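You operate a simulated robot arm through the tools that you are given. There is no shell and no other tool.

Carry out the task below with a simulated robot arm. There is one attempt and no reset: what you move stays moved.

JOB
Pump two strokes of grease into the feeder with the highest FILL TO figure.
Fine: use the brown coupling, then put it back on its post; move it only while the lines show VENTED; no other feeder gets grease.

It is judged by the outcome, as a careful person would: the job done as asked, and still so three seconds after it is handed in. It fails if anything else is knocked over, pushed out of place, dropped, spilled or broken.

ROBOT AND FRAMES
A 7-joint arm with a two-finger parallel gripper, fixed in place. Base frame: the origin is on the floor under the middle of its stand, x ahead of it, y to its left, z up. Units: m, degrees, N and s.
It reaches about 1.479 m from its shoulder. Its first joint turns from -166.0 to 166.0 degrees. Payload 4.4 kg.
The tool frame sits at the grasp point between the pads (the TCP): z along the fingers, y along the line on which they close. The tips reach 0.023 m beyond it. The gripper opens to 0.094 m. The fingers are 0.038 m wide and 0.01 m thick; the gripper's body (0.054 by 0.096 m) begins 0.039 m behind the TCP.
Orientation is that of the tool frame in the base frame, as a unit quaternion [x, y, z, w]. With the fingers straight down and closing along the base's y, the tool's x points along the base's -x, its y along +y and its z along -z.

CONTROLS
- The arm moves only by the tool apply_moves. Its argument "series" is a list of rows, each a list of 2 entries, a list of its own where there are three numbers: the shift along the tool's x, y, z in mm, then the turn, a rotation vector about the tool's x, y, z in degrees. In form: [[[x, y, z], [ax, ay, az]], ...]. A call has 1 to 20 rows; each row shifts and turns the commanded pose from where the row before left it, along the tool's axes as they then stand. "claw" is the opening, from 0 (shut) to 1 (fully open), set as the call begins (left out, the last holds). Rows are played at 5 a second. More than 0.05 m and 8.6 degrees between two rows, or a gripper value outside its range, and nothing of the call is played. Where a pose cannot be reached the arm comes as near as it can. A force on the tool above 40 N (or 10 N above the force at the start of the call, whichever is more), or a blocked arm, ends the call early, and 0.2 s more pass. The fingers move at their own pace (about 0.072 m/s each) and stop on an object; they squeeze with about 26 N. The grip force told is the motor's: it shows also when the fingers shut on nothing. Time passes only in rows, and 0.2 s behind the last, so rows that do not move let the fingers close. The reply holds the time, the measured pose of the TCP, the force on the tool along the base axes, the opening and the grip force, in the units named above and with some noise, with the torque about the TCP (base axes, N m) and any sound that the robot's microphone picked up, and new pictures: "pictures" is both (left out), scene, wrist or none.
- Cameras (640 x 400 px; columns grow to the right, rows downward): "scene" is fixed at [0.0501, 0.4991, 1.6022]; the picture's right is [-0.10, -0.99, 0.00], its down [-0.49, 0.05, -0.87] and it looks along [0.86, -0.09, -0.49] (base axes); focal length 336 px, centre (320, 200). "wrist" rides on the gripper at [0.086, 0.016, -0.074] in the tool frame; the picture's right is [-0.18, 0.98, 0.00], its down [-0.58, -0.11, -0.81] and it looks along [-0.79, -0.15, 0.59] (tool axes); focal length 243 px, centre (320, 200). There is no depth. A picture from a camera that has moved, and an enlarged one, comes with that camera's place and axes in the base frame and with its lens.
- zoom(camera, box): a new picture of the part [left, top, right, bottom] of that camera's present view, enlarged. The clock stands still meanwhile.
- close_job(): hands the job in; it is judged then, once.

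Places have to be worked out from the pictures, the camera data and where the tool is seen. Open the gripper and draw the arm clear of the work before you hand the job in, unless the task says otherwise.

The tools are called after "Emit:" as a command line: name --argument value ..., lists and objects as JSON in quotes. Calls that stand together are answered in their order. apply_moves: Moves the arm, as the interface text tells. Its arguments: {"type":"object","properties":{"series":{"type":"array","items":{"type":"array"}},"claw":{"type":"number"},"pictures":{"type":"string","enum":["both","scene","wrist","none"]}},"required":["series"]} The other tools are called the same way: zoom (camera, box) takes an enlarged picture of a part of a camera's view; close_job () hands the job in.

At the start:

```text
clock: 0.0
tool_pos: [0.5883, 0.5356, 1.3732]
tcp_rot: [0.0, 1.0, 0.0, 0.0]
wrist_force: [-0.1, 0.4, 0.5]
wrist_torque: [0.02, -0.03, 0.0]
grip_width: 0.094
grip_force: 0.0
```

scene: 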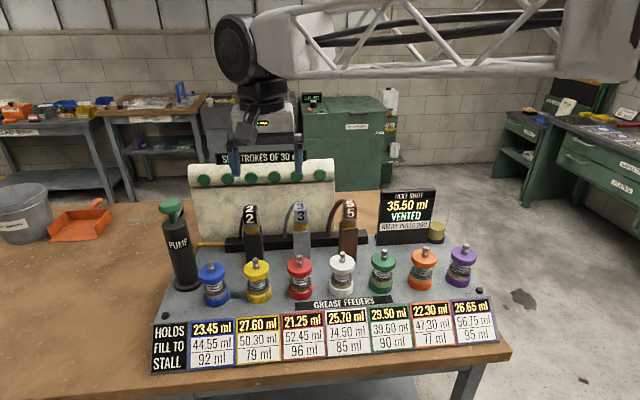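
wrist: 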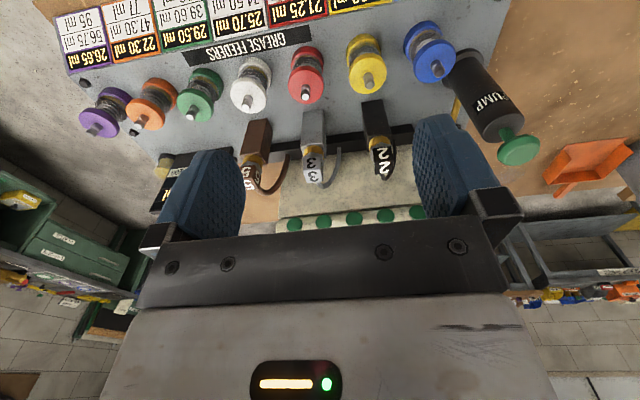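

The scene shows a bench with seven feeders, three couplings on posts, a pump and a display. I'll zoom in to read the plates and signs before moving anything.

Emit:
zoom --camera "scene" --box '[140, 285, 330, 385]'

Emit:
zoom --camera "scene" --box '[320, 285, 510, 385]'

Emit:
zoom --camera "scene" --box '[150, 140, 340, 260]'

Emit:
zoom --camera "scene" --box '[320, 180, 480, 280]'

Emit:
zoom --camera "scene" --box '[220, 190, 380, 290]'

Emit:
zoom --camera "wrist" --box '[220, 60, 540, 240]'

```text
3.37 times, centred on (235, 335) of scene
camera zoom: at [0.0501, 0.4991, 1.6022], right [-0.1, -0.99, 0.0], down [-0.49, 0.05, -0.87], along [0.86, -0.09, -0.49], focal length 1133 px, centre (606, -255)
```

zoom: 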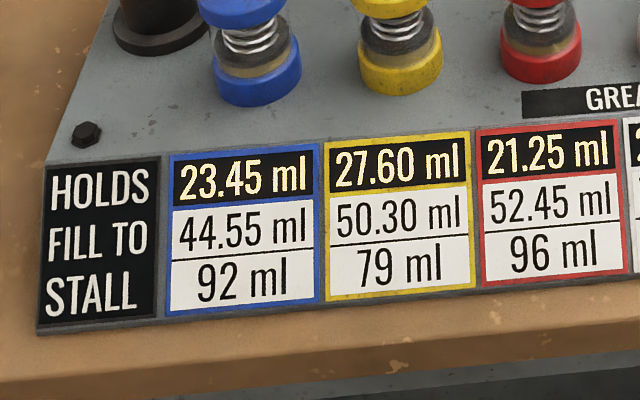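

```text
3.37 times, centred on (415, 335) of scene
camera zoom: at [0.0501, 0.4991, 1.6022], right [-0.1, -0.99, 0.0], down [-0.49, 0.05, -0.87], along [0.86, -0.09, -0.49], focal length 1133 px, centre (0, -255)
```

zoom: 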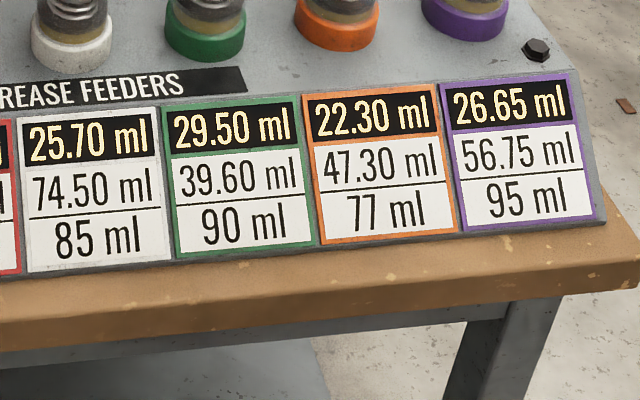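

```text
3.33 times, centred on (245, 200) of scene
camera zoom: at [0.0501, 0.4991, 1.6022], right [-0.1, -0.99, 0.0], down [-0.49, 0.05, -0.87], along [0.86, -0.09, -0.49], focal length 1122 px, centre (570, 200)
```

zoom: 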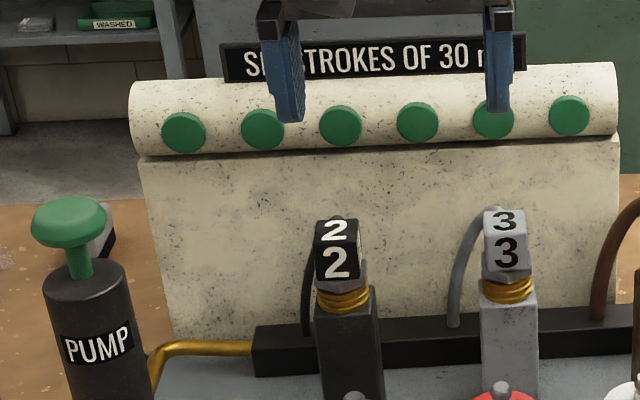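

```text
4.00 times, centred on (400, 230) of scene
camera zoom: at [0.0501, 0.4991, 1.6022], right [-0.1, -0.99, 0.0], down [-0.49, 0.05, -0.87], along [0.86, -0.09, -0.49], focal length 1346 px, centre (0, 80)
```

zoom: 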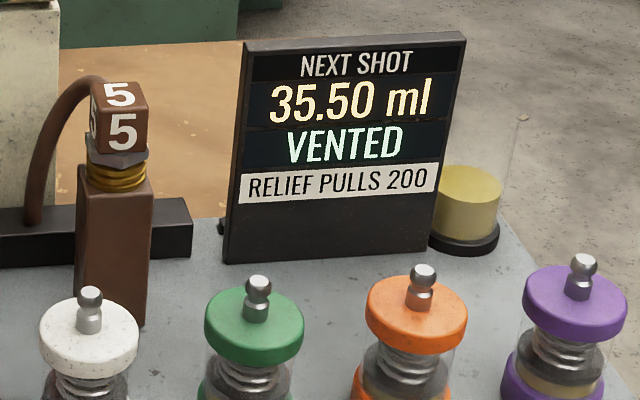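

```text
4.00 times, centred on (300, 240) of scene
camera zoom: at [0.0501, 0.4991, 1.6022], right [-0.1, -0.99, 0.0], down [-0.49, 0.05, -0.87], along [0.86, -0.09, -0.49], focal length 1346 px, centre (400, 40)
```

zoom: 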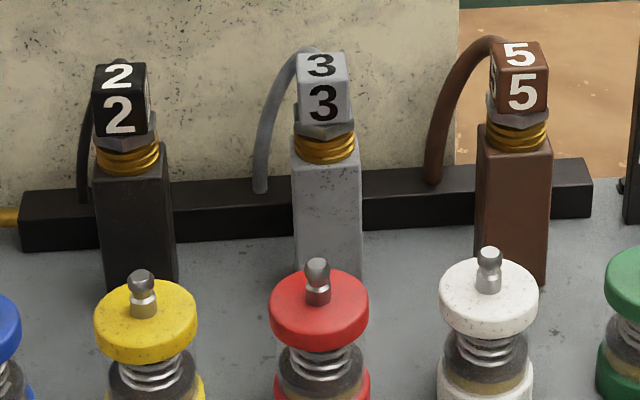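

```text
2.00 times, centred on (380, 150) of wrist
camera zoom: at [0.5019, 0.5518, 1.4484], right [0.18, 0.98, 0.0], down [0.58, -0.11, 0.81], along [0.79, -0.15, -0.59], focal length 485 px, centre (200, 300)
```

zoom: 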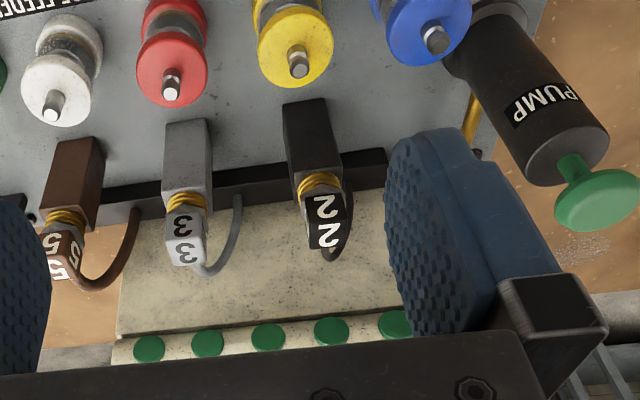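

The highest FILL TO is white, at 74.50 ml (holds 25.70, stall 85). The brown coupling is "5", and the lines read VENTED. The fingers hide part of the sign, so I'll shift the arm to the right and up to read it and get a second view for triangulation.

Emit:
apply_moves --series '[[[0, -45, -10], [0, 0, 0]], [[0, -45, -10], [0, 0, 0]], [[0, -45, 0], [0, 0, 0]], [[0, -45, 0], [0, 0, 0]], [[0, 0, 0], [0, 0, 0]]]' --claw 1 --pictures "both"

```text
clock: 1.2
tool_pos: [0.5901, 0.3549, 1.394]
tcp_rot: [-0.001, 1.0, 0.0, 0.0]
wrist_force: [0.6, 0.0, 0.0]
wrist_torque: [0.02, -0.02, -0.01]
grip_width: 0.0942
grip_force: 0.1
camera wrist: at [0.5031, 0.3708, 1.4682], right [0.18, 0.98, 0.0], down [0.58, -0.11, 0.81], along [0.79, -0.15, -0.59], focal length 243 px, centre (320, 200)
```

scene: 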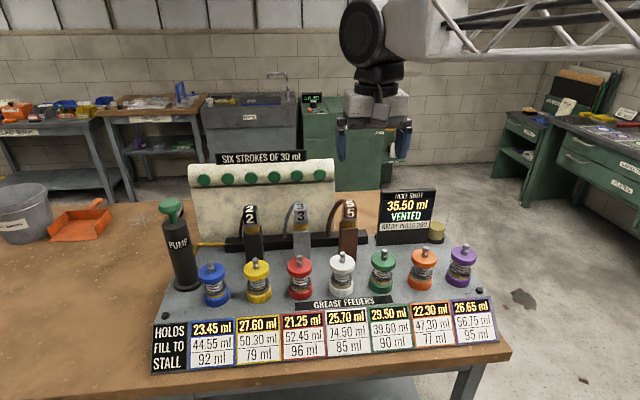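
wrist: 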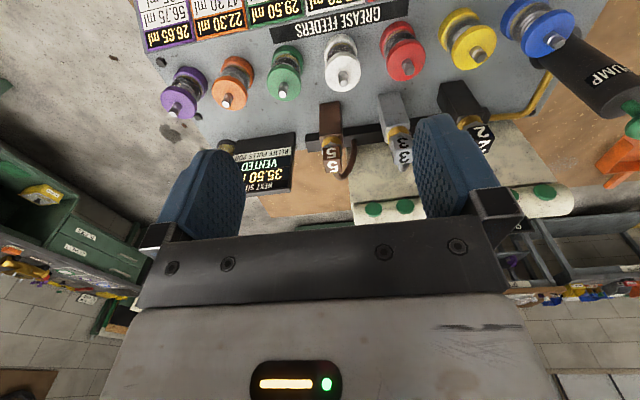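

Now the sign and the whole couplings are in view. I'll zoom in on the sign, the coupling and the pump.

Emit:
zoom --camera "scene" --box '[180, 145, 340, 245]'

Emit:
zoom --camera "scene" --box '[312, 190, 392, 240]'

Emit:
zoom --camera "scene" --box '[302, 235, 398, 295]'

Emit:
zoom --camera "scene" --box '[130, 190, 230, 300]'

Emit:
zoom --camera "wrist" --box '[290, 80, 418, 180]'

Emit:
zoom --camera "wrist" --box '[270, 20, 430, 120]'

```text
4.00 times, centred on (260, 195) of scene
camera zoom: at [0.0501, 0.4991, 1.6022], right [-0.1, -0.99, 0.0], down [-0.49, 0.05, -0.87], along [0.86, -0.09, -0.49], focal length 1346 px, centre (560, 220)
```

zoom: 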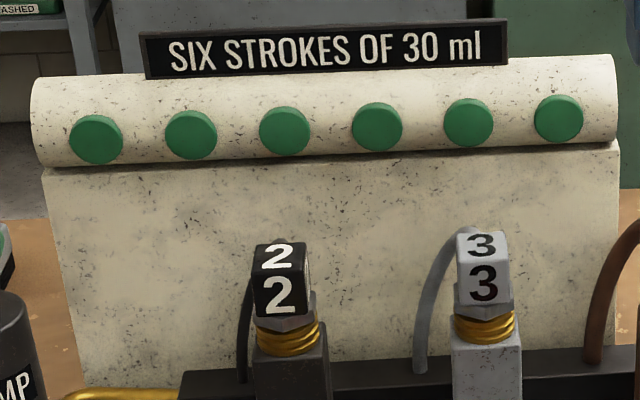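

```text
8.00 times, centred on (352, 215) of scene
camera zoom: at [0.0501, 0.4991, 1.6022], right [-0.1, -0.99, 0.0], down [-0.49, 0.05, -0.87], along [0.86, -0.09, -0.49], focal length 2692 px, centre (64, 80)
```

zoom: 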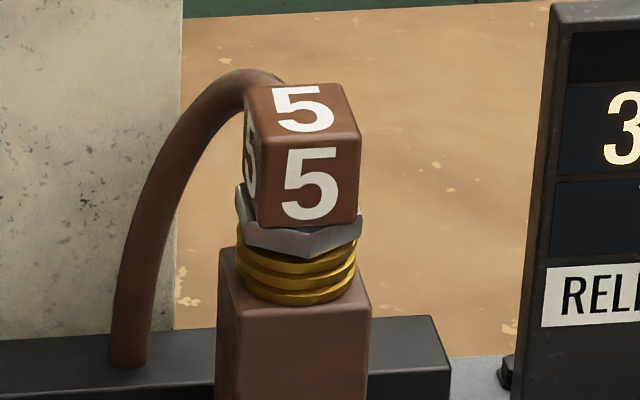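

```text
6.67 times, centred on (350, 265) of scene
camera zoom: at [0.0501, 0.4991, 1.6022], right [-0.1, -0.99, 0.0], down [-0.49, 0.05, -0.87], along [0.86, -0.09, -0.49], focal length 2243 px, centre (120, -233)
```

zoom: 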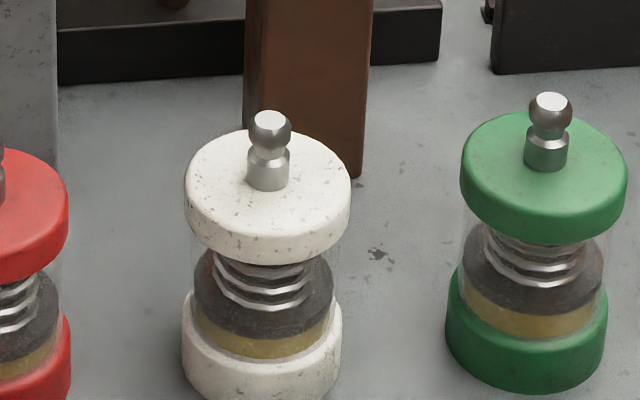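

```text
3.64 times, centred on (180, 245) of scene
camera zoom: at [0.0501, 0.4991, 1.6022], right [-0.1, -0.99, 0.0], down [-0.49, 0.05, -0.87], along [0.86, -0.09, -0.49], focal length 1223 px, centre (829, 36)
```

zoom: 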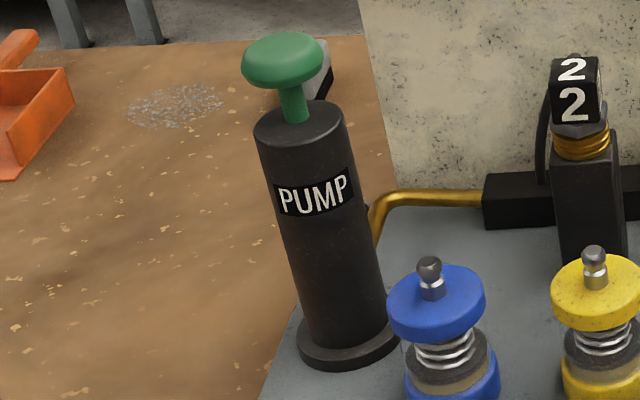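

```text
4.00 times, centred on (354, 130) of wrist
camera zoom: at [0.5031, 0.3708, 1.4682], right [0.18, 0.98, 0.0], down [0.58, -0.11, 0.81], along [0.79, -0.15, -0.59], focal length 970 px, centre (184, 480)
```

zoom: 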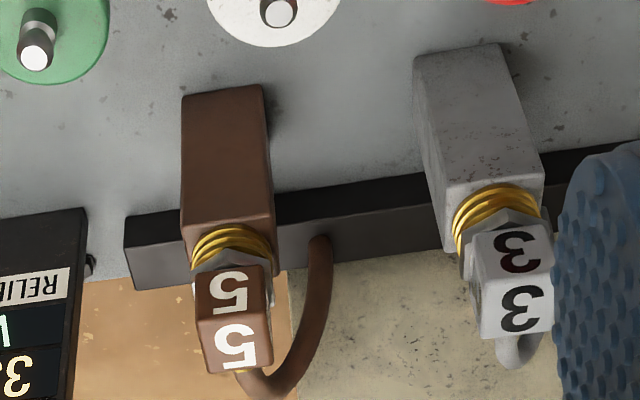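

```text
4.00 times, centred on (350, 70) of wrist
camera zoom: at [0.5031, 0.3708, 1.4682], right [0.18, 0.98, 0.0], down [0.58, -0.11, 0.81], along [0.79, -0.15, -0.59], focal length 970 px, centre (200, 720)
```

zoom: 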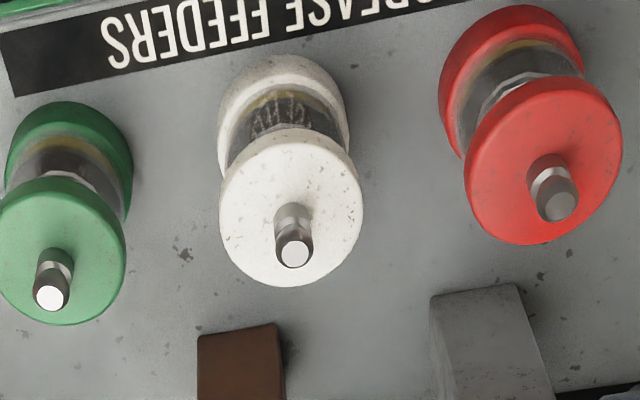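

White's nipple tip is near (0.73, 0.37, 1.05). The brown cube's top is near (0.861, 0.330, 1.12), with its faces roughly aligned to the base axes. I'll move above the cube at a safe height and check from the wrist camera.

Emit:
apply_moves --series '[[[-38, -3.6, 20.6], [0, 0, 0]], [[-38, -3.6, 20.6], [0, 0, 0]], [[-38, -3.6, 20.6], [0, 0, 0]], [[-38, -3.6, 20.6], [0, 0, 0]], [[-38, -3.6, 20.6], [0, 0, 0]], [[-38, -3.6, 20.6], [0, 0, 0]], [[-38, -3.6, 20.6], [0, 0, 0]], [[0, 0, 0], [0, 0, 0]], [[0, 0, 0], [0, 0, 0]]]' --pictures "both"

```text
clock: 3.2
tool_pos: [0.8571, 0.3298, 1.2482]
tcp_rot: [0.0, 1.0, 0.0, -0.001]
wrist_force: [-0.2, -0.5, -0.1]
wrist_torque: [0.01, -0.01, -0.03]
grip_width: 0.0939
grip_force: 0.1
camera wrist: at [0.7698, 0.3466, 1.3235], right [0.18, 0.98, 0.0], down [0.58, -0.11, 0.81], along [0.79, -0.15, -0.59], focal length 243 px, centre (320, 200)
```

scene: 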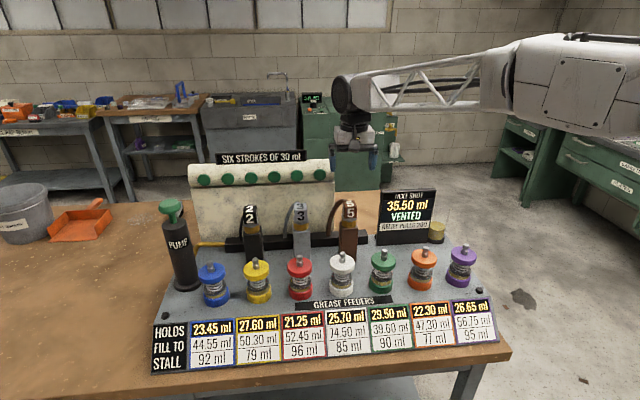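
wrist: 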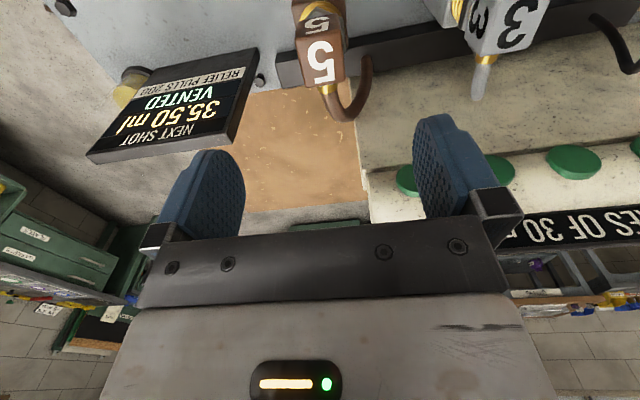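

The gripper is above the cube. I'll zoom the wrist view to measure the cube's position and yaw.

Emit:
zoom --camera "wrist" --box '[270, 0, 398, 80]'

Emit:
zoom --camera "scene" --box '[300, 110, 428, 210]'

```text
5.00 times, centred on (334, 40) of wrist
camera zoom: at [0.7698, 0.3466, 1.3235], right [0.18, 0.98, 0.0], down [0.58, -0.11, 0.81], along [0.79, -0.15, -0.59], focal length 1213 px, centre (250, 1000)
```

zoom: 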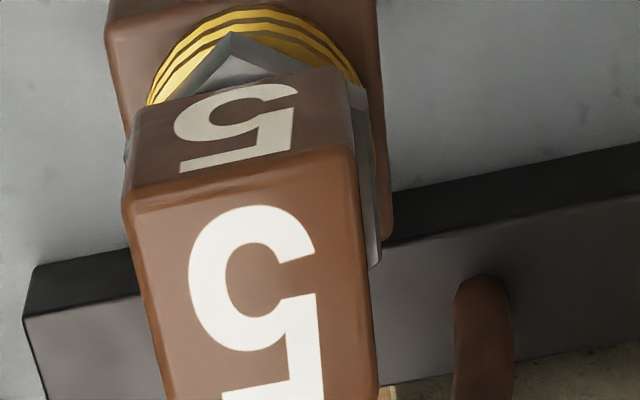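

```text
4.00 times, centred on (364, 160) of scene
camera zoom: at [0.0501, 0.4991, 1.6022], right [-0.1, -0.99, 0.0], down [-0.49, 0.05, -0.87], along [0.86, -0.09, -0.49], focal length 1346 px, centre (144, 360)
```

zoom: 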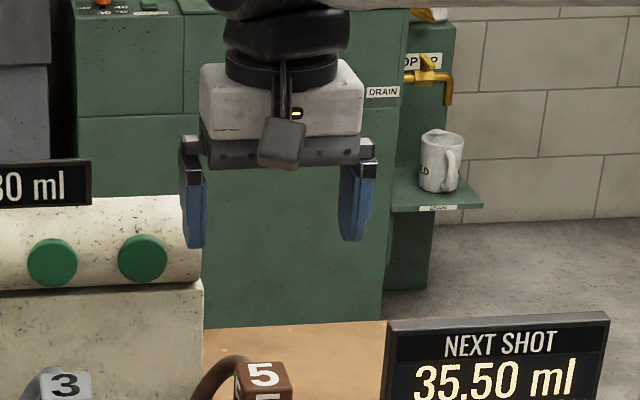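

The cube's top face spans x≈0.842–0.878, y≈0.314–0.349 at z≈1.118, and it is aligned with the base axes. I'll lower to z≈1.108 so the tips stay just above the hex nut, with the jaws partly open, and leave the grip for the next step.

Emit:
apply_moves --series '[[[0, 0.6, 35], [0, 0, 0]], [[0, 0.6, 35], [0, 0, 0]], [[0, 0, 25], [0, 0, 0]], [[0, 0, 20], [0, 0, 0]], [[0, 0, 15], [0, 0, 0]], [[0, 0, 10], [0, 0, 0]], [[0, 0, 0], [0, 0, 0]]]' --claw 0.75 --pictures "both"

```text
clock: 4.8
tool_pos: [0.8555, 0.3302, 1.1083]
tcp_rot: [0.001, 1.0, 0.0, 0.0]
wrist_force: [0.5, 0.5, 0.7]
wrist_torque: [-0.01, -0.01, 0.01]
grip_width: 0.0709
grip_force: 0.0
camera wrist: at [0.7681, 0.348, 1.1836], right [0.18, 0.98, 0.0], down [0.58, -0.11, 0.81], along [0.79, -0.15, -0.59], focal length 243 px, centre (320, 200)
```

scene: 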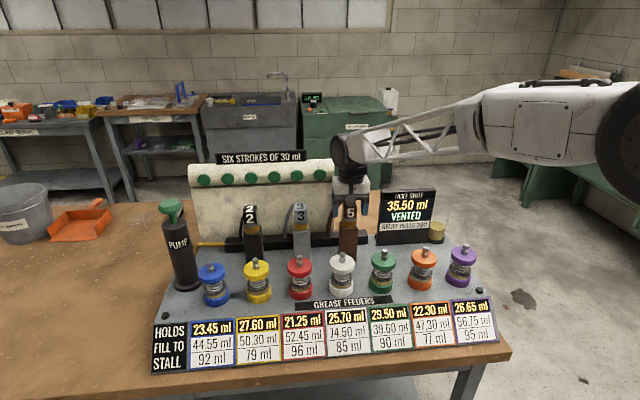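
wrist: 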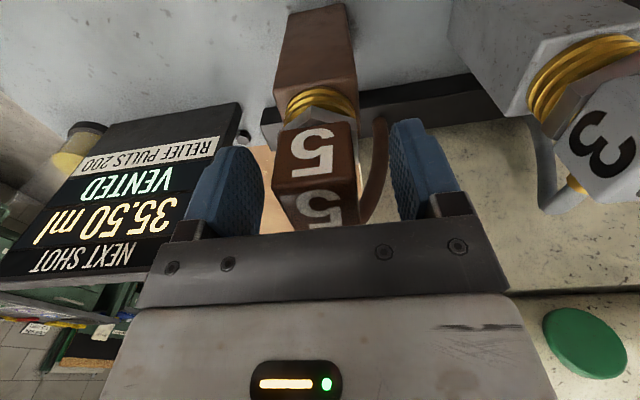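

Emit:
zoom --camera "wrist" --box '[200, 70, 456, 240]'

Emit:
zoom --camera "scene" --box '[302, 170, 398, 230]'

```text
2.35 times, centred on (328, 155) of wrist
camera zoom: at [0.7681, 0.348, 1.1836], right [0.18, 0.98, 0.0], down [0.58, -0.11, 0.81], along [0.79, -0.15, -0.59], focal length 571 px, centre (301, 306)
```

zoom: 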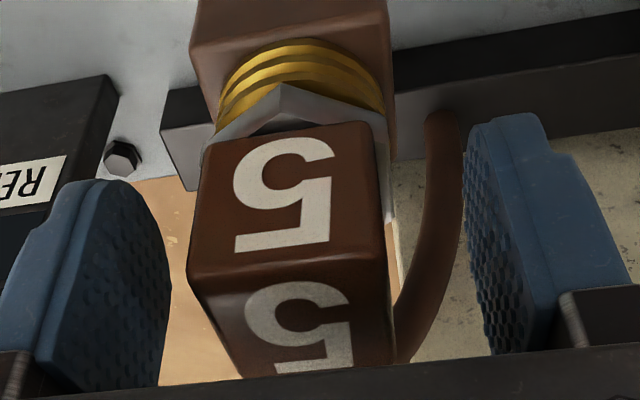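

```text
6.67 times, centred on (350, 200) of scene
camera zoom: at [0.0501, 0.4991, 1.6022], right [-0.1, -0.99, 0.0], down [-0.49, 0.05, -0.87], along [0.86, -0.09, -0.49], focal length 2243 px, centre (120, 200)
```

zoom: 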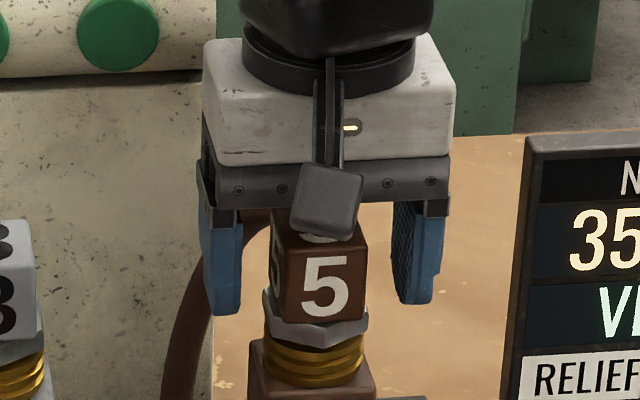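

The cube sits centred between the pads, the tips are just above the nut, the hose clears the left finger, and the display still reads VENTED. I'll close on the cube.

Emit:
apply_moves --series '[[[0, 0, 0], [0, 0, 0]], [[0, 0, 0], [0, 0, 0]], [[0, 0, 0], [0, 0, 0]], [[0, 0, 0], [0, 0, 0]]]' --claw 0 --pictures "both"

```text
clock: 5.8
tool_pos: [0.8543, 0.3316, 1.1086]
tcp_rot: [0.001, 1.0, 0.0, 0.0]
wrist_force: [1.1, -0.6, 1.3]
wrist_torque: [-0.06, 0.0, 0.01]
grip_width: 0.0358
grip_force: 26.2
camera wrist: at [0.7681, 0.348, 1.1836], right [0.18, 0.98, 0.0], down [0.58, -0.11, 0.81], along [0.79, -0.15, -0.59], focal length 243 px, centre (320, 200)
```

scene: 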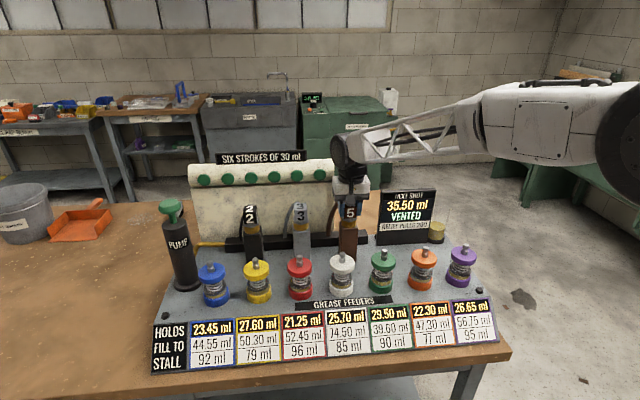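
wrist: 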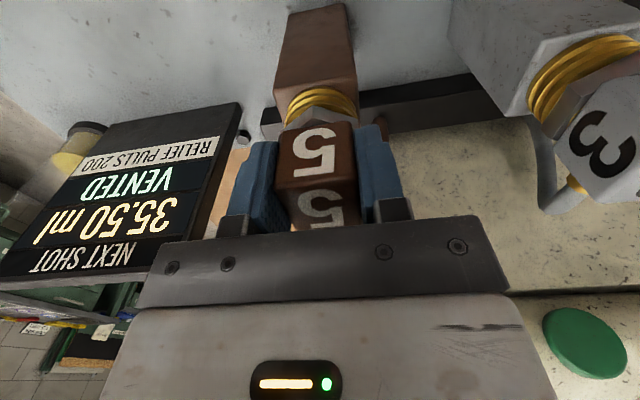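

Gripped at 35.8 mm with 26 N, and the display still shows VENTED. I'll lift slowly, straight up, watching the force.

Emit:
apply_moves --series '[[[0, 0, -5], [0, 0, 0]], [[0, 0, -5], [0, 0, 0]], [[0, 0, -5], [0, 0, 0]], [[0, 0, -5], [0, 0, 0]], [[0, 0, 0], [0, 0, 0]]]' --pictures "both"

```text
clock: 7.0
tool_pos: [0.8546, 0.3303, 1.1289]
tcp_rot: [0.0, 1.0, 0.0, 0.0]
wrist_force: [-0.1, -0.7, -2.2]
wrist_torque: [0.0, 0.02, -0.06]
grip_width: 0.0358
grip_force: 25.6
camera wrist: at [0.7676, 0.3473, 1.204], right [0.18, 0.98, 0.0], down [0.58, -0.11, 0.81], along [0.79, -0.15, -0.59], focal length 243 px, centre (320, 200)
```

scene: 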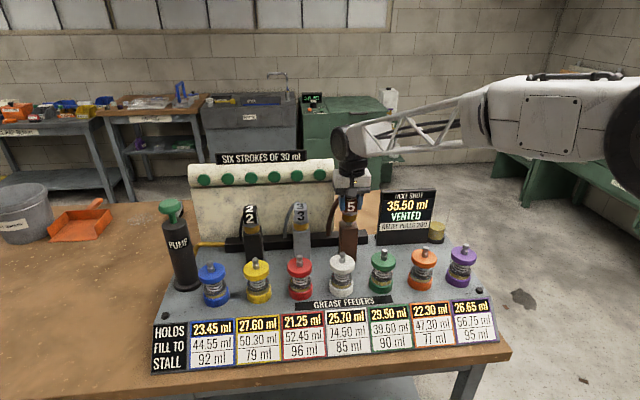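
wrist: 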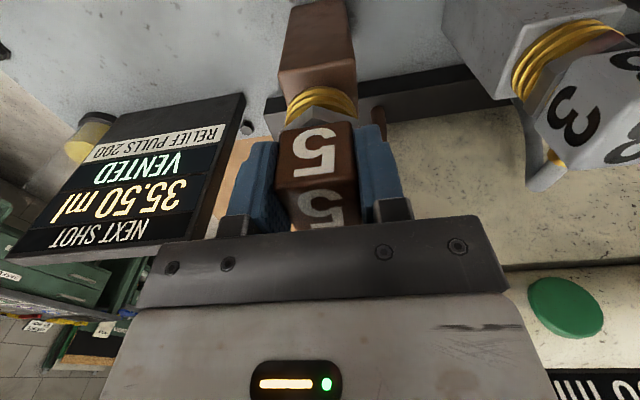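

The coupling came free easily (about 2 N of weight), and the brass part moves with it. I'll lift it another 60 mm and look at its underside and the post top.

Emit:
apply_moves --series '[[[0, 0, -20], [0, 0, 0]], [[0, 0, -20], [0, 0, 0]], [[0, 0, -20], [0, 0, 0]], [[0, 0, 0], [0, 0, 0]], [[0, 0, 0], [0, 0, 0]]]' --pictures "both"

Emit:
zoom --camera "scene" --box '[302, 150, 398, 250]'

Emit:
zoom --camera "wrist" --box '[200, 0, 456, 160]'

```text
clock: 8.2
tool_pos: [0.8552, 0.3294, 1.1893]
tcp_rot: [0.0, 1.0, 0.0, 0.0]
wrist_force: [-0.2, 0.9, -2.1]
wrist_torque: [0.01, 0.01, -0.01]
grip_width: 0.0358
grip_force: 25.9
camera wrist: at [0.769, 0.3472, 1.264], right [0.18, 0.98, 0.0], down [0.58, -0.11, 0.81], along [0.79, -0.15, -0.59], focal length 243 px, centre (320, 200)
```

scene: 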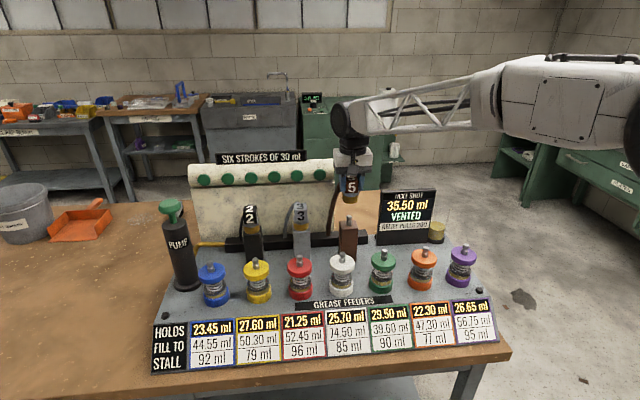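
wrist: 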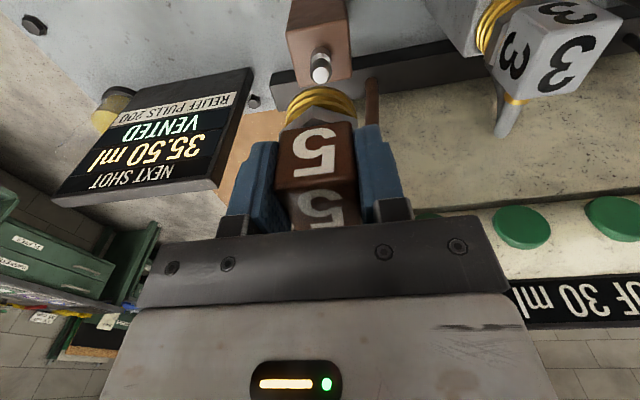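

```text
4.00 times, centred on (350, 200) of scene
camera zoom: at [0.0501, 0.4991, 1.6022], right [-0.1, -0.99, 0.0], down [-0.49, 0.05, -0.87], along [0.86, -0.09, -0.49], focal length 1346 px, centre (200, 200)
```

zoom: 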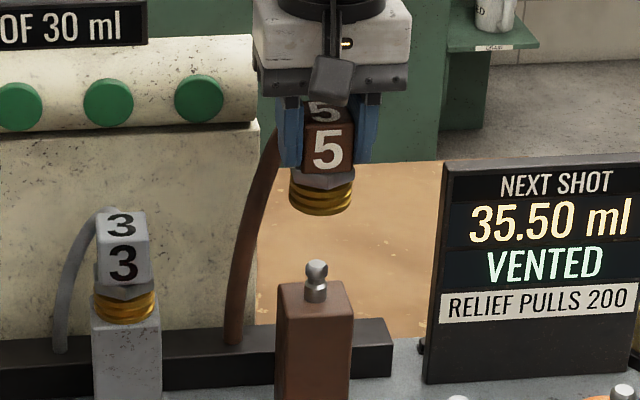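

```text
2.50 times, centred on (328, 80) of wrist
camera zoom: at [0.769, 0.3472, 1.264], right [0.18, 0.98, 0.0], down [0.58, -0.11, 0.81], along [0.79, -0.15, -0.59], focal length 606 px, centre (300, 500)
```

zoom: 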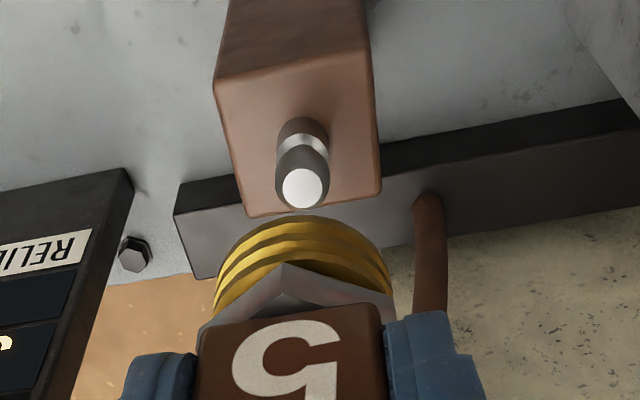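

The post has the same nipple as the feeders, so I need the displacement from the post nipple to white's nipple. I'll zoom both for precise measurement.

Emit:
zoom --camera "scene" --box '[328, 205, 368, 230]'

Emit:
zoom --camera "scene" --box '[322, 245, 362, 270]'

Emit:
zoom --camera "wrist" --box '[280, 40, 360, 90]'

```text
16.00 times, centred on (348, 218) of scene
camera zoom: at [0.0501, 0.4991, 1.6022], right [-0.1, -0.99, 0.0], down [-0.49, 0.05, -0.87], along [0.86, -0.09, -0.49], focal length 5383 px, centre (-128, -80)
```

zoom: 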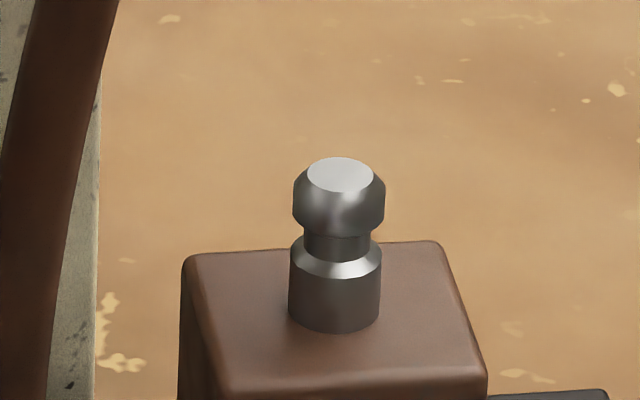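

```text
16.00 times, centred on (342, 258) of scene
camera zoom: at [0.0501, 0.4991, 1.6022], right [-0.1, -0.99, 0.0], down [-0.49, 0.05, -0.87], along [0.86, -0.09, -0.49], focal length 5383 px, centre (-32, -720)
```

zoom: 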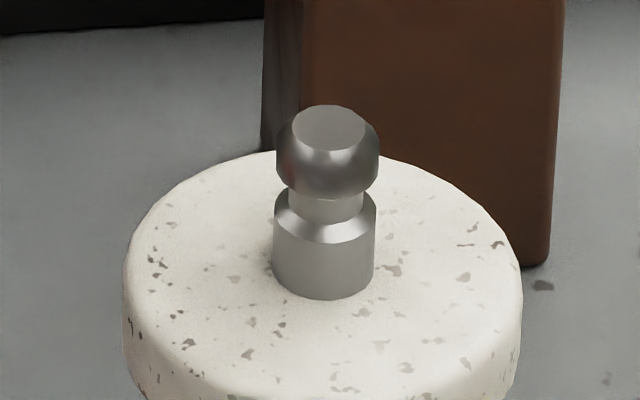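

```text
8.00 times, centred on (320, 65) of wrist
camera zoom: at [0.769, 0.3472, 1.264], right [0.18, 0.98, 0.0], down [0.58, -0.11, 0.81], along [0.79, -0.15, -0.59], focal length 1941 px, centre (320, 1280)
```

zoom: 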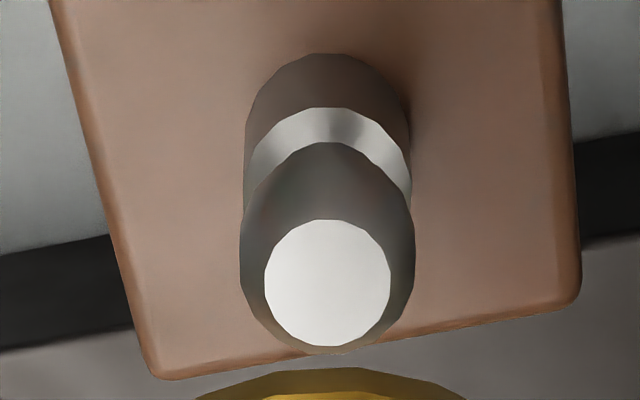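

I estimate the post nipple top at (0.860, 0.330, 1.082) and white's nipple top at (0.733, 0.369, 1.050), a displacement of about (-127, +39, -32) mm. VENTED still shows, so I'll carry the coupling to a hover above white with the same 80 mm offset I have over the post now, to compare the pictures.

Emit:
apply_moves --series '[[[15, 5, 0], [0, 0, 0]], [[28, 9, 4], [0, 0, 0]], [[28, 9, 8], [0, 0, 0]], [[28, 8, 10], [0, 0, 0]], [[28, 8, 10], [0, 0, 0]], [[0, 0, 0], [0, 0, 0]], [[0, 0, 0], [0, 0, 0]]]' --pictures "both"

Emit:
zoom --camera "wrist" --box '[280, 40, 360, 90]'

Emit:
zoom --camera "scene" --box '[296, 190, 392, 290]'

```text
clock: 9.8
tool_pos: [0.7285, 0.3694, 1.1563]
tcp_rot: [0.0, 1.0, 0.0, 0.0]
wrist_force: [-0.5, 0.1, -2.3]
wrist_torque: [0.03, 0.02, 0.0]
grip_width: 0.0358
grip_force: 26.1
camera wrist: at [0.6427, 0.3864, 1.2311], right [0.18, 0.98, 0.0], down [0.58, -0.11, 0.81], along [0.79, -0.15, -0.59], focal length 243 px, centre (320, 200)
```

scene: 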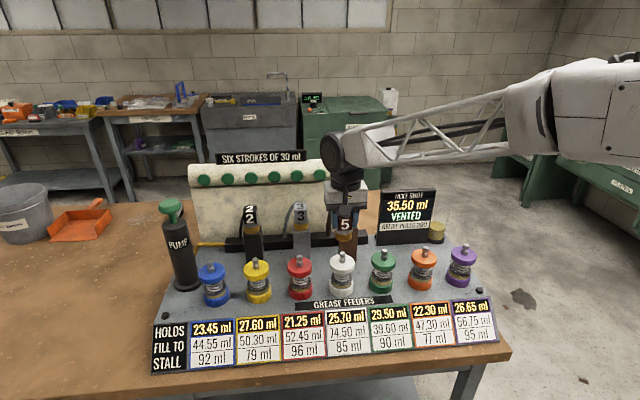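
wrist: 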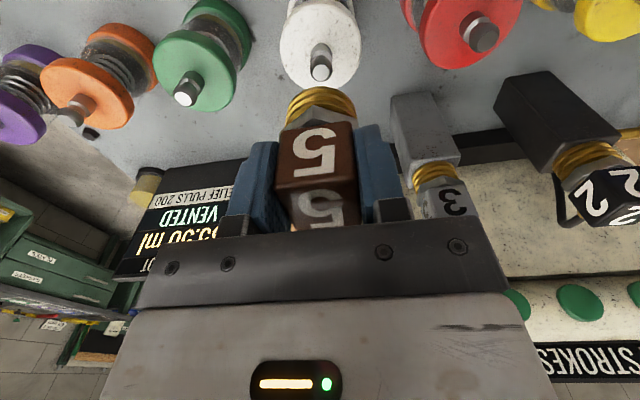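

```text
8.00 times, centred on (320, 65) of wrist
camera zoom: at [0.6427, 0.3864, 1.2311], right [0.18, 0.98, 0.0], down [0.58, -0.11, 0.81], along [0.79, -0.15, -0.59], focal length 1941 px, centre (320, 1280)
```

zoom: 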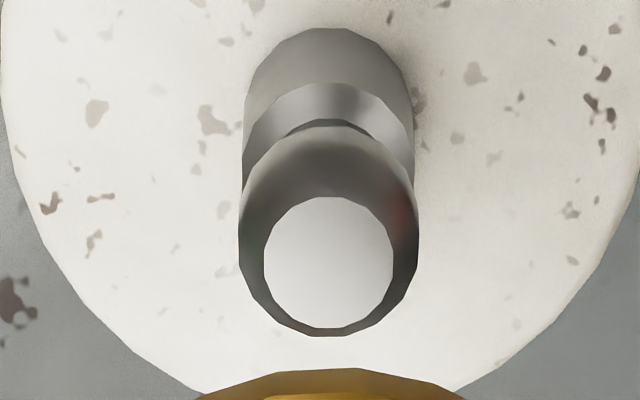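

```text
4.00 times, centred on (344, 240) of scene
camera zoom: at [0.0501, 0.4991, 1.6022], right [-0.1, -0.99, 0.0], down [-0.49, 0.05, -0.87], along [0.86, -0.09, -0.49], focal length 1346 px, centre (224, 40)
```

zoom: 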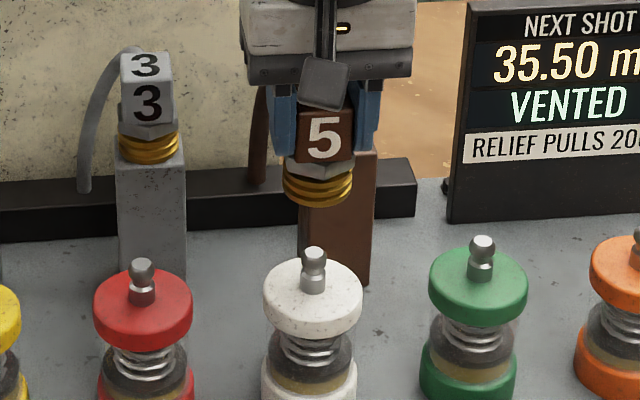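

The horizontal position matches exactly. The 20 px vertical difference, combined with the scene ray, says white's tip is about 3 mm nearer to me and 2.6 mm higher than I first thought. I'll correct by that and re-check the match.

Emit:
apply_moves --series '[[[3.2, 0.6, -2.6], [0, 0, 0]], [[0, 0, 0], [0, 0, 0]], [[0, 0, 0], [0, 0, 0]]]' --pictures "wrist"

Emit:
zoom --camera "wrist" --box '[280, 40, 360, 90]'

```text
clock: 10.6
tool_pos: [0.7261, 0.3713, 1.1595]
tcp_rot: [0.0, 1.0, 0.0, 0.0]
wrist_force: [-0.1, 0.3, -2.2]
wrist_torque: [0.0, 0.01, -0.01]
grip_width: 0.0358
grip_force: 26.0
camera wrist: at [0.6391, 0.3872, 1.2343], right [0.18, 0.98, 0.0], down [0.58, -0.11, 0.81], along [0.79, -0.15, -0.59], focal length 243 px, centre (320, 200)
```

wrist: 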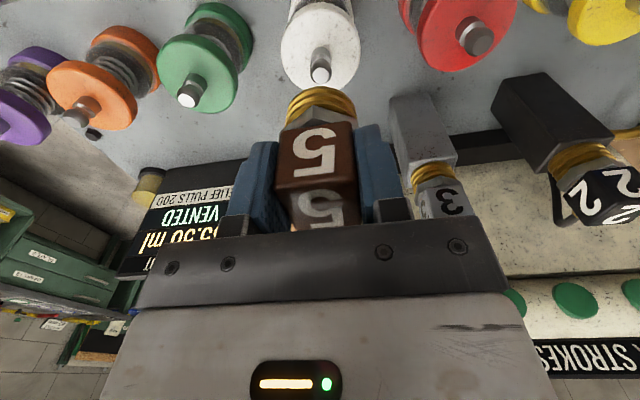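

```text
8.00 times, centred on (320, 65) of wrist
camera zoom: at [0.6391, 0.3872, 1.2343], right [0.18, 0.98, 0.0], down [0.58, -0.11, 0.81], along [0.79, -0.15, -0.59], focal length 1941 px, centre (320, 1280)
```

zoom: 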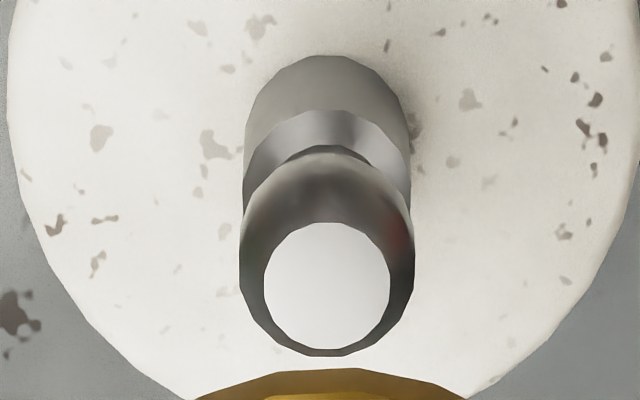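

The nipple's image now matches the post reference within 0.3 mm, and VENTED still shows. I'll descend 66 mm, leaving the last part slow.

Emit:
apply_moves --series '[[[-0.2, 0, 20], [0, 0, 0]], [[0, 0, 16], [0, 0, 0]], [[0, 0, 12], [0, 0, 0]], [[0, 0, 10], [0, 0, 0]], [[0, 0, 8], [0, 0, 0]], [[0, 0, 0], [0, 0, 0]]]' --pictures "both"

Emit:
zoom --camera "scene" --box '[296, 190, 424, 290]'

```text
clock: 12.0
tool_pos: [0.7265, 0.3703, 1.0938]
tcp_rot: [-0.001, 1.0, -0.001, 0.0]
wrist_force: [0.0, -0.9, -1.5]
wrist_torque: [0.01, 0.01, -0.02]
grip_width: 0.0358
grip_force: 26.2
camera wrist: at [0.6386, 0.3868, 1.1686], right [0.18, 0.98, 0.0], down [0.58, -0.11, 0.81], along [0.79, -0.15, -0.59], focal length 243 px, centre (320, 200)
```

scene: 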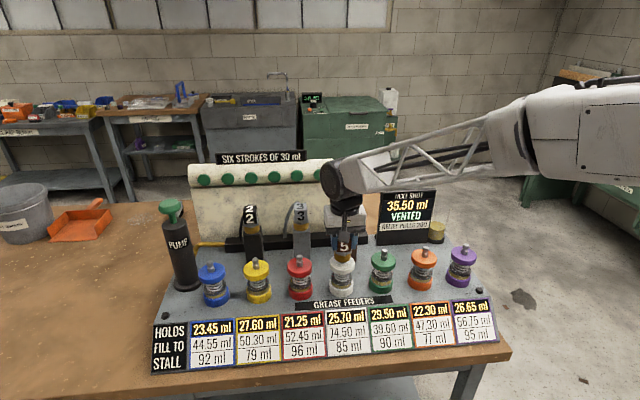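
wrist: 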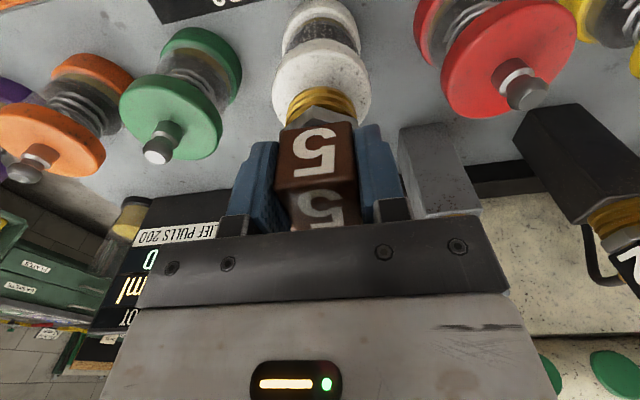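

```text
4.00 times, centred on (360, 240) of scene
camera zoom: at [0.0501, 0.4991, 1.6022], right [-0.1, -0.99, 0.0], down [-0.49, 0.05, -0.87], along [0.86, -0.09, -0.49], focal length 1346 px, centre (160, 40)
```

zoom: 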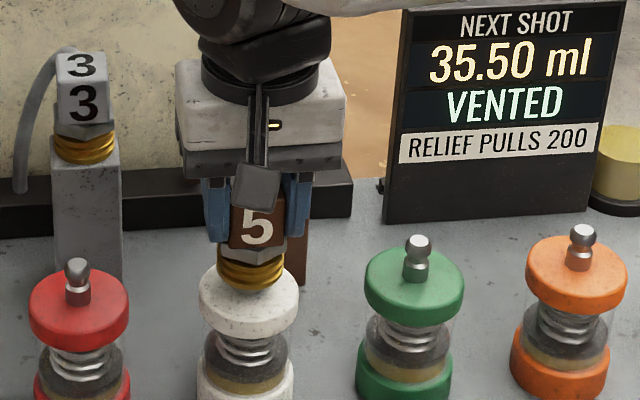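

The coupling is centred over white's nipple, about 14 mm above seating, with no contact force. I'll lower it in small steps.

Emit:
apply_moves --series '[[[0, 0, 4], [0, 0, 0]], [[0, 0, 3], [0, 0, 0]], [[0, 0, 3], [0, 0, 0]], [[0, 0, 2], [0, 0, 0]], [[0, 0, 1], [0, 0, 0]], [[0, 0, 0], [0, 0, 0]]]' --pictures "both"

Emit:
zoom --camera "scene" --box '[296, 190, 424, 290]'

Emit:
zoom --camera "wrist" --box '[240, 40, 400, 140]'

```text
clock: 13.4
tool_pos: [0.7242, 0.3703, 1.0811]
tcp_rot: [0.0, 1.0, 0.001, -0.001]
wrist_force: [-0.2, 0.4, -1.7]
wrist_torque: [0.02, 0.03, 0.01]
grip_width: 0.0359
grip_force: 26.1
camera wrist: at [0.6384, 0.3874, 1.1556], right [0.18, 0.98, 0.0], down [0.58, -0.11, 0.81], along [0.79, -0.15, -0.59], focal length 243 px, centre (320, 200)
```

scene: 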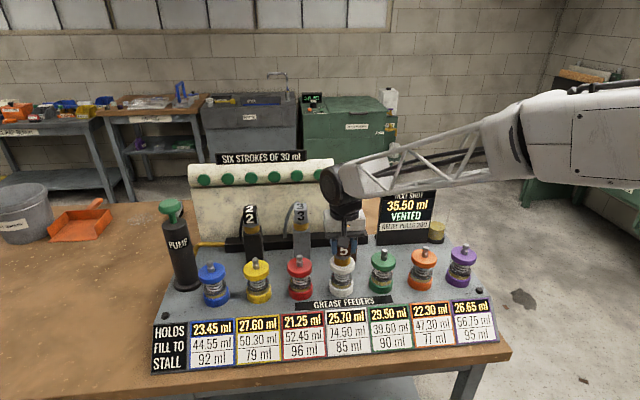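
wrist: 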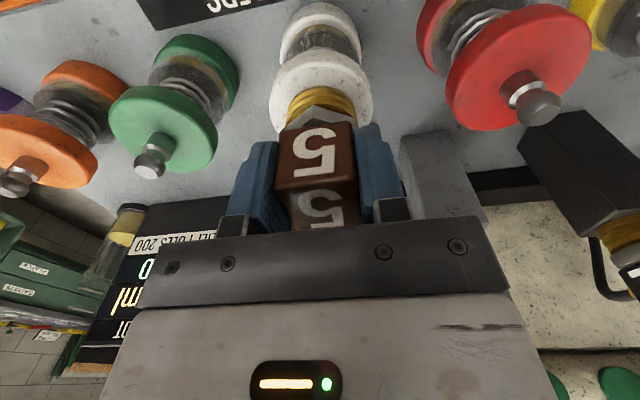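

```text
4.00 times, centred on (360, 240) of scene
camera zoom: at [0.0501, 0.4991, 1.6022], right [-0.1, -0.99, 0.0], down [-0.49, 0.05, -0.87], along [0.86, -0.09, -0.49], focal length 1346 px, centre (160, 40)
```

zoom: 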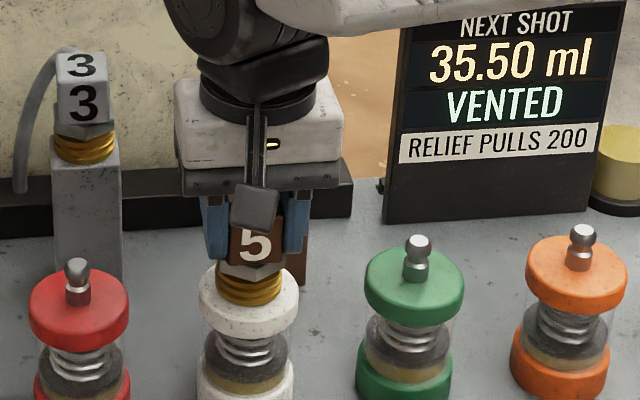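

```text
4.00 times, centred on (320, 90) of wrist
camera zoom: at [0.6384, 0.3874, 1.1556], right [0.18, 0.98, 0.0], down [0.58, -0.11, 0.81], along [0.79, -0.15, -0.59], focal length 970 px, centre (320, 640)
```

zoom: 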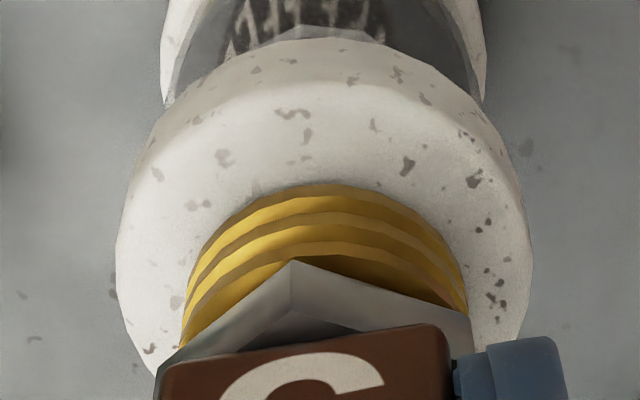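

It is about 1 mm from the expected seat, and the coupling's weight is still on the gripper. I'll step down in 1 mm increments and watch for contact.

Emit:
apply_moves --series '[[[0, 0, 1], [0, 0, 0]], [[0, 0, 0.5], [0, 0, 0]], [[0, 0, 0], [0, 0, 0]]]' --pictures "none"

```text
clock: 14.2
tool_pos: [0.7251, 0.3715, 1.0799]
tcp_rot: [0.0, 1.0, 0.0, 0.001]
wrist_force: [2.4, -0.8, 5.6]
wrist_torque: [-0.08, -0.05, 0.0]
grip_width: 0.036
grip_force: 26.0
```

Contact now shows +5.6 N upward at about the expected seat height. I'll press another millimetre to make sure it is fully seated.

Emit:
apply_moves --series '[[[0, 0, 0.7], [0, 0, 0]], [[0, 0, 0], [0, 0, 0]]]' --pictures "both"

Emit:
zoom --camera "wrist" --box '[240, 40, 400, 140]'

Emit:
zoom --camera "scene" --box '[296, 190, 424, 290]'

```text
clock: 14.8
tool_pos: [0.7244, 0.3712, 1.0797]
tcp_rot: [0.0, 1.0, 0.001, 0.001]
wrist_force: [5.4, 5.0, 21.9]
wrist_torque: [0.12, -0.01, -0.03]
grip_width: 0.0359
grip_force: 25.9
camera wrist: at [0.6381, 0.3877, 1.1544], right [0.18, 0.98, 0.0], down [0.58, -0.11, 0.81], along [0.79, -0.15, -0.59], focal length 243 px, centre (320, 200)
```

scene: 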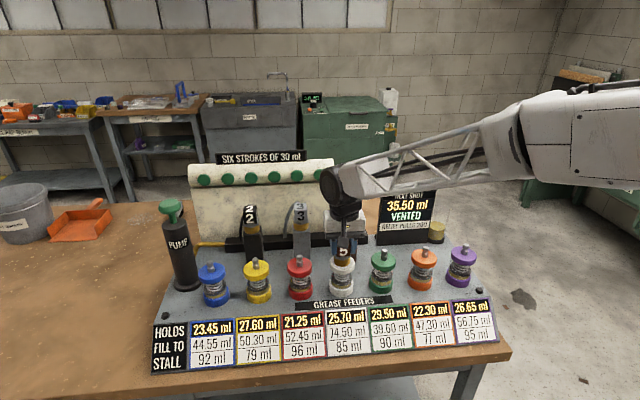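
wrist: 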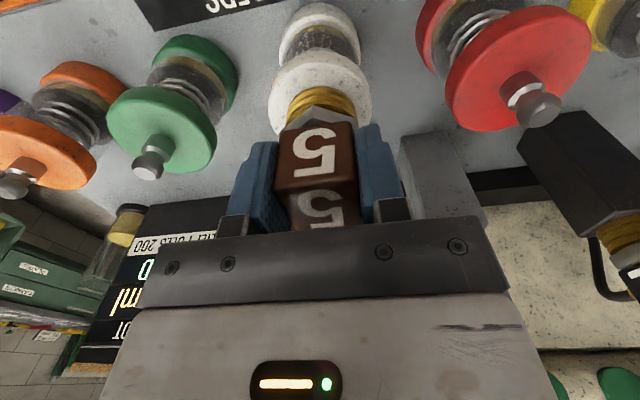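

```text
4.00 times, centred on (320, 90) of wrist
camera zoom: at [0.6381, 0.3877, 1.1544], right [0.18, 0.98, 0.0], down [0.58, -0.11, 0.81], along [0.79, -0.15, -0.59], focal length 970 px, centre (320, 640)
```

zoom: 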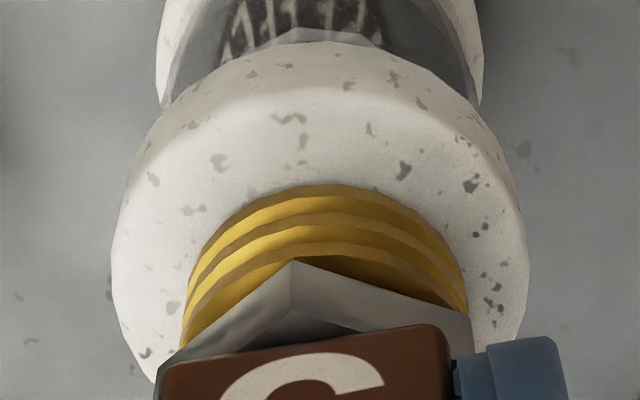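

```text
4.00 times, centred on (360, 240) of scene
camera zoom: at [0.0501, 0.4991, 1.6022], right [-0.1, -0.99, 0.0], down [-0.49, 0.05, -0.87], along [0.86, -0.09, -0.49], focal length 1346 px, centre (160, 40)
```

zoom: 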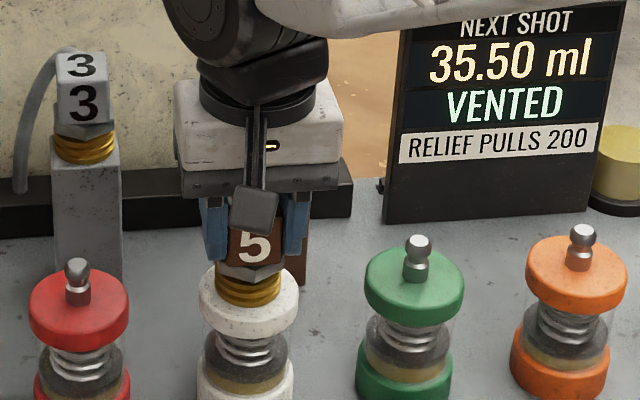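

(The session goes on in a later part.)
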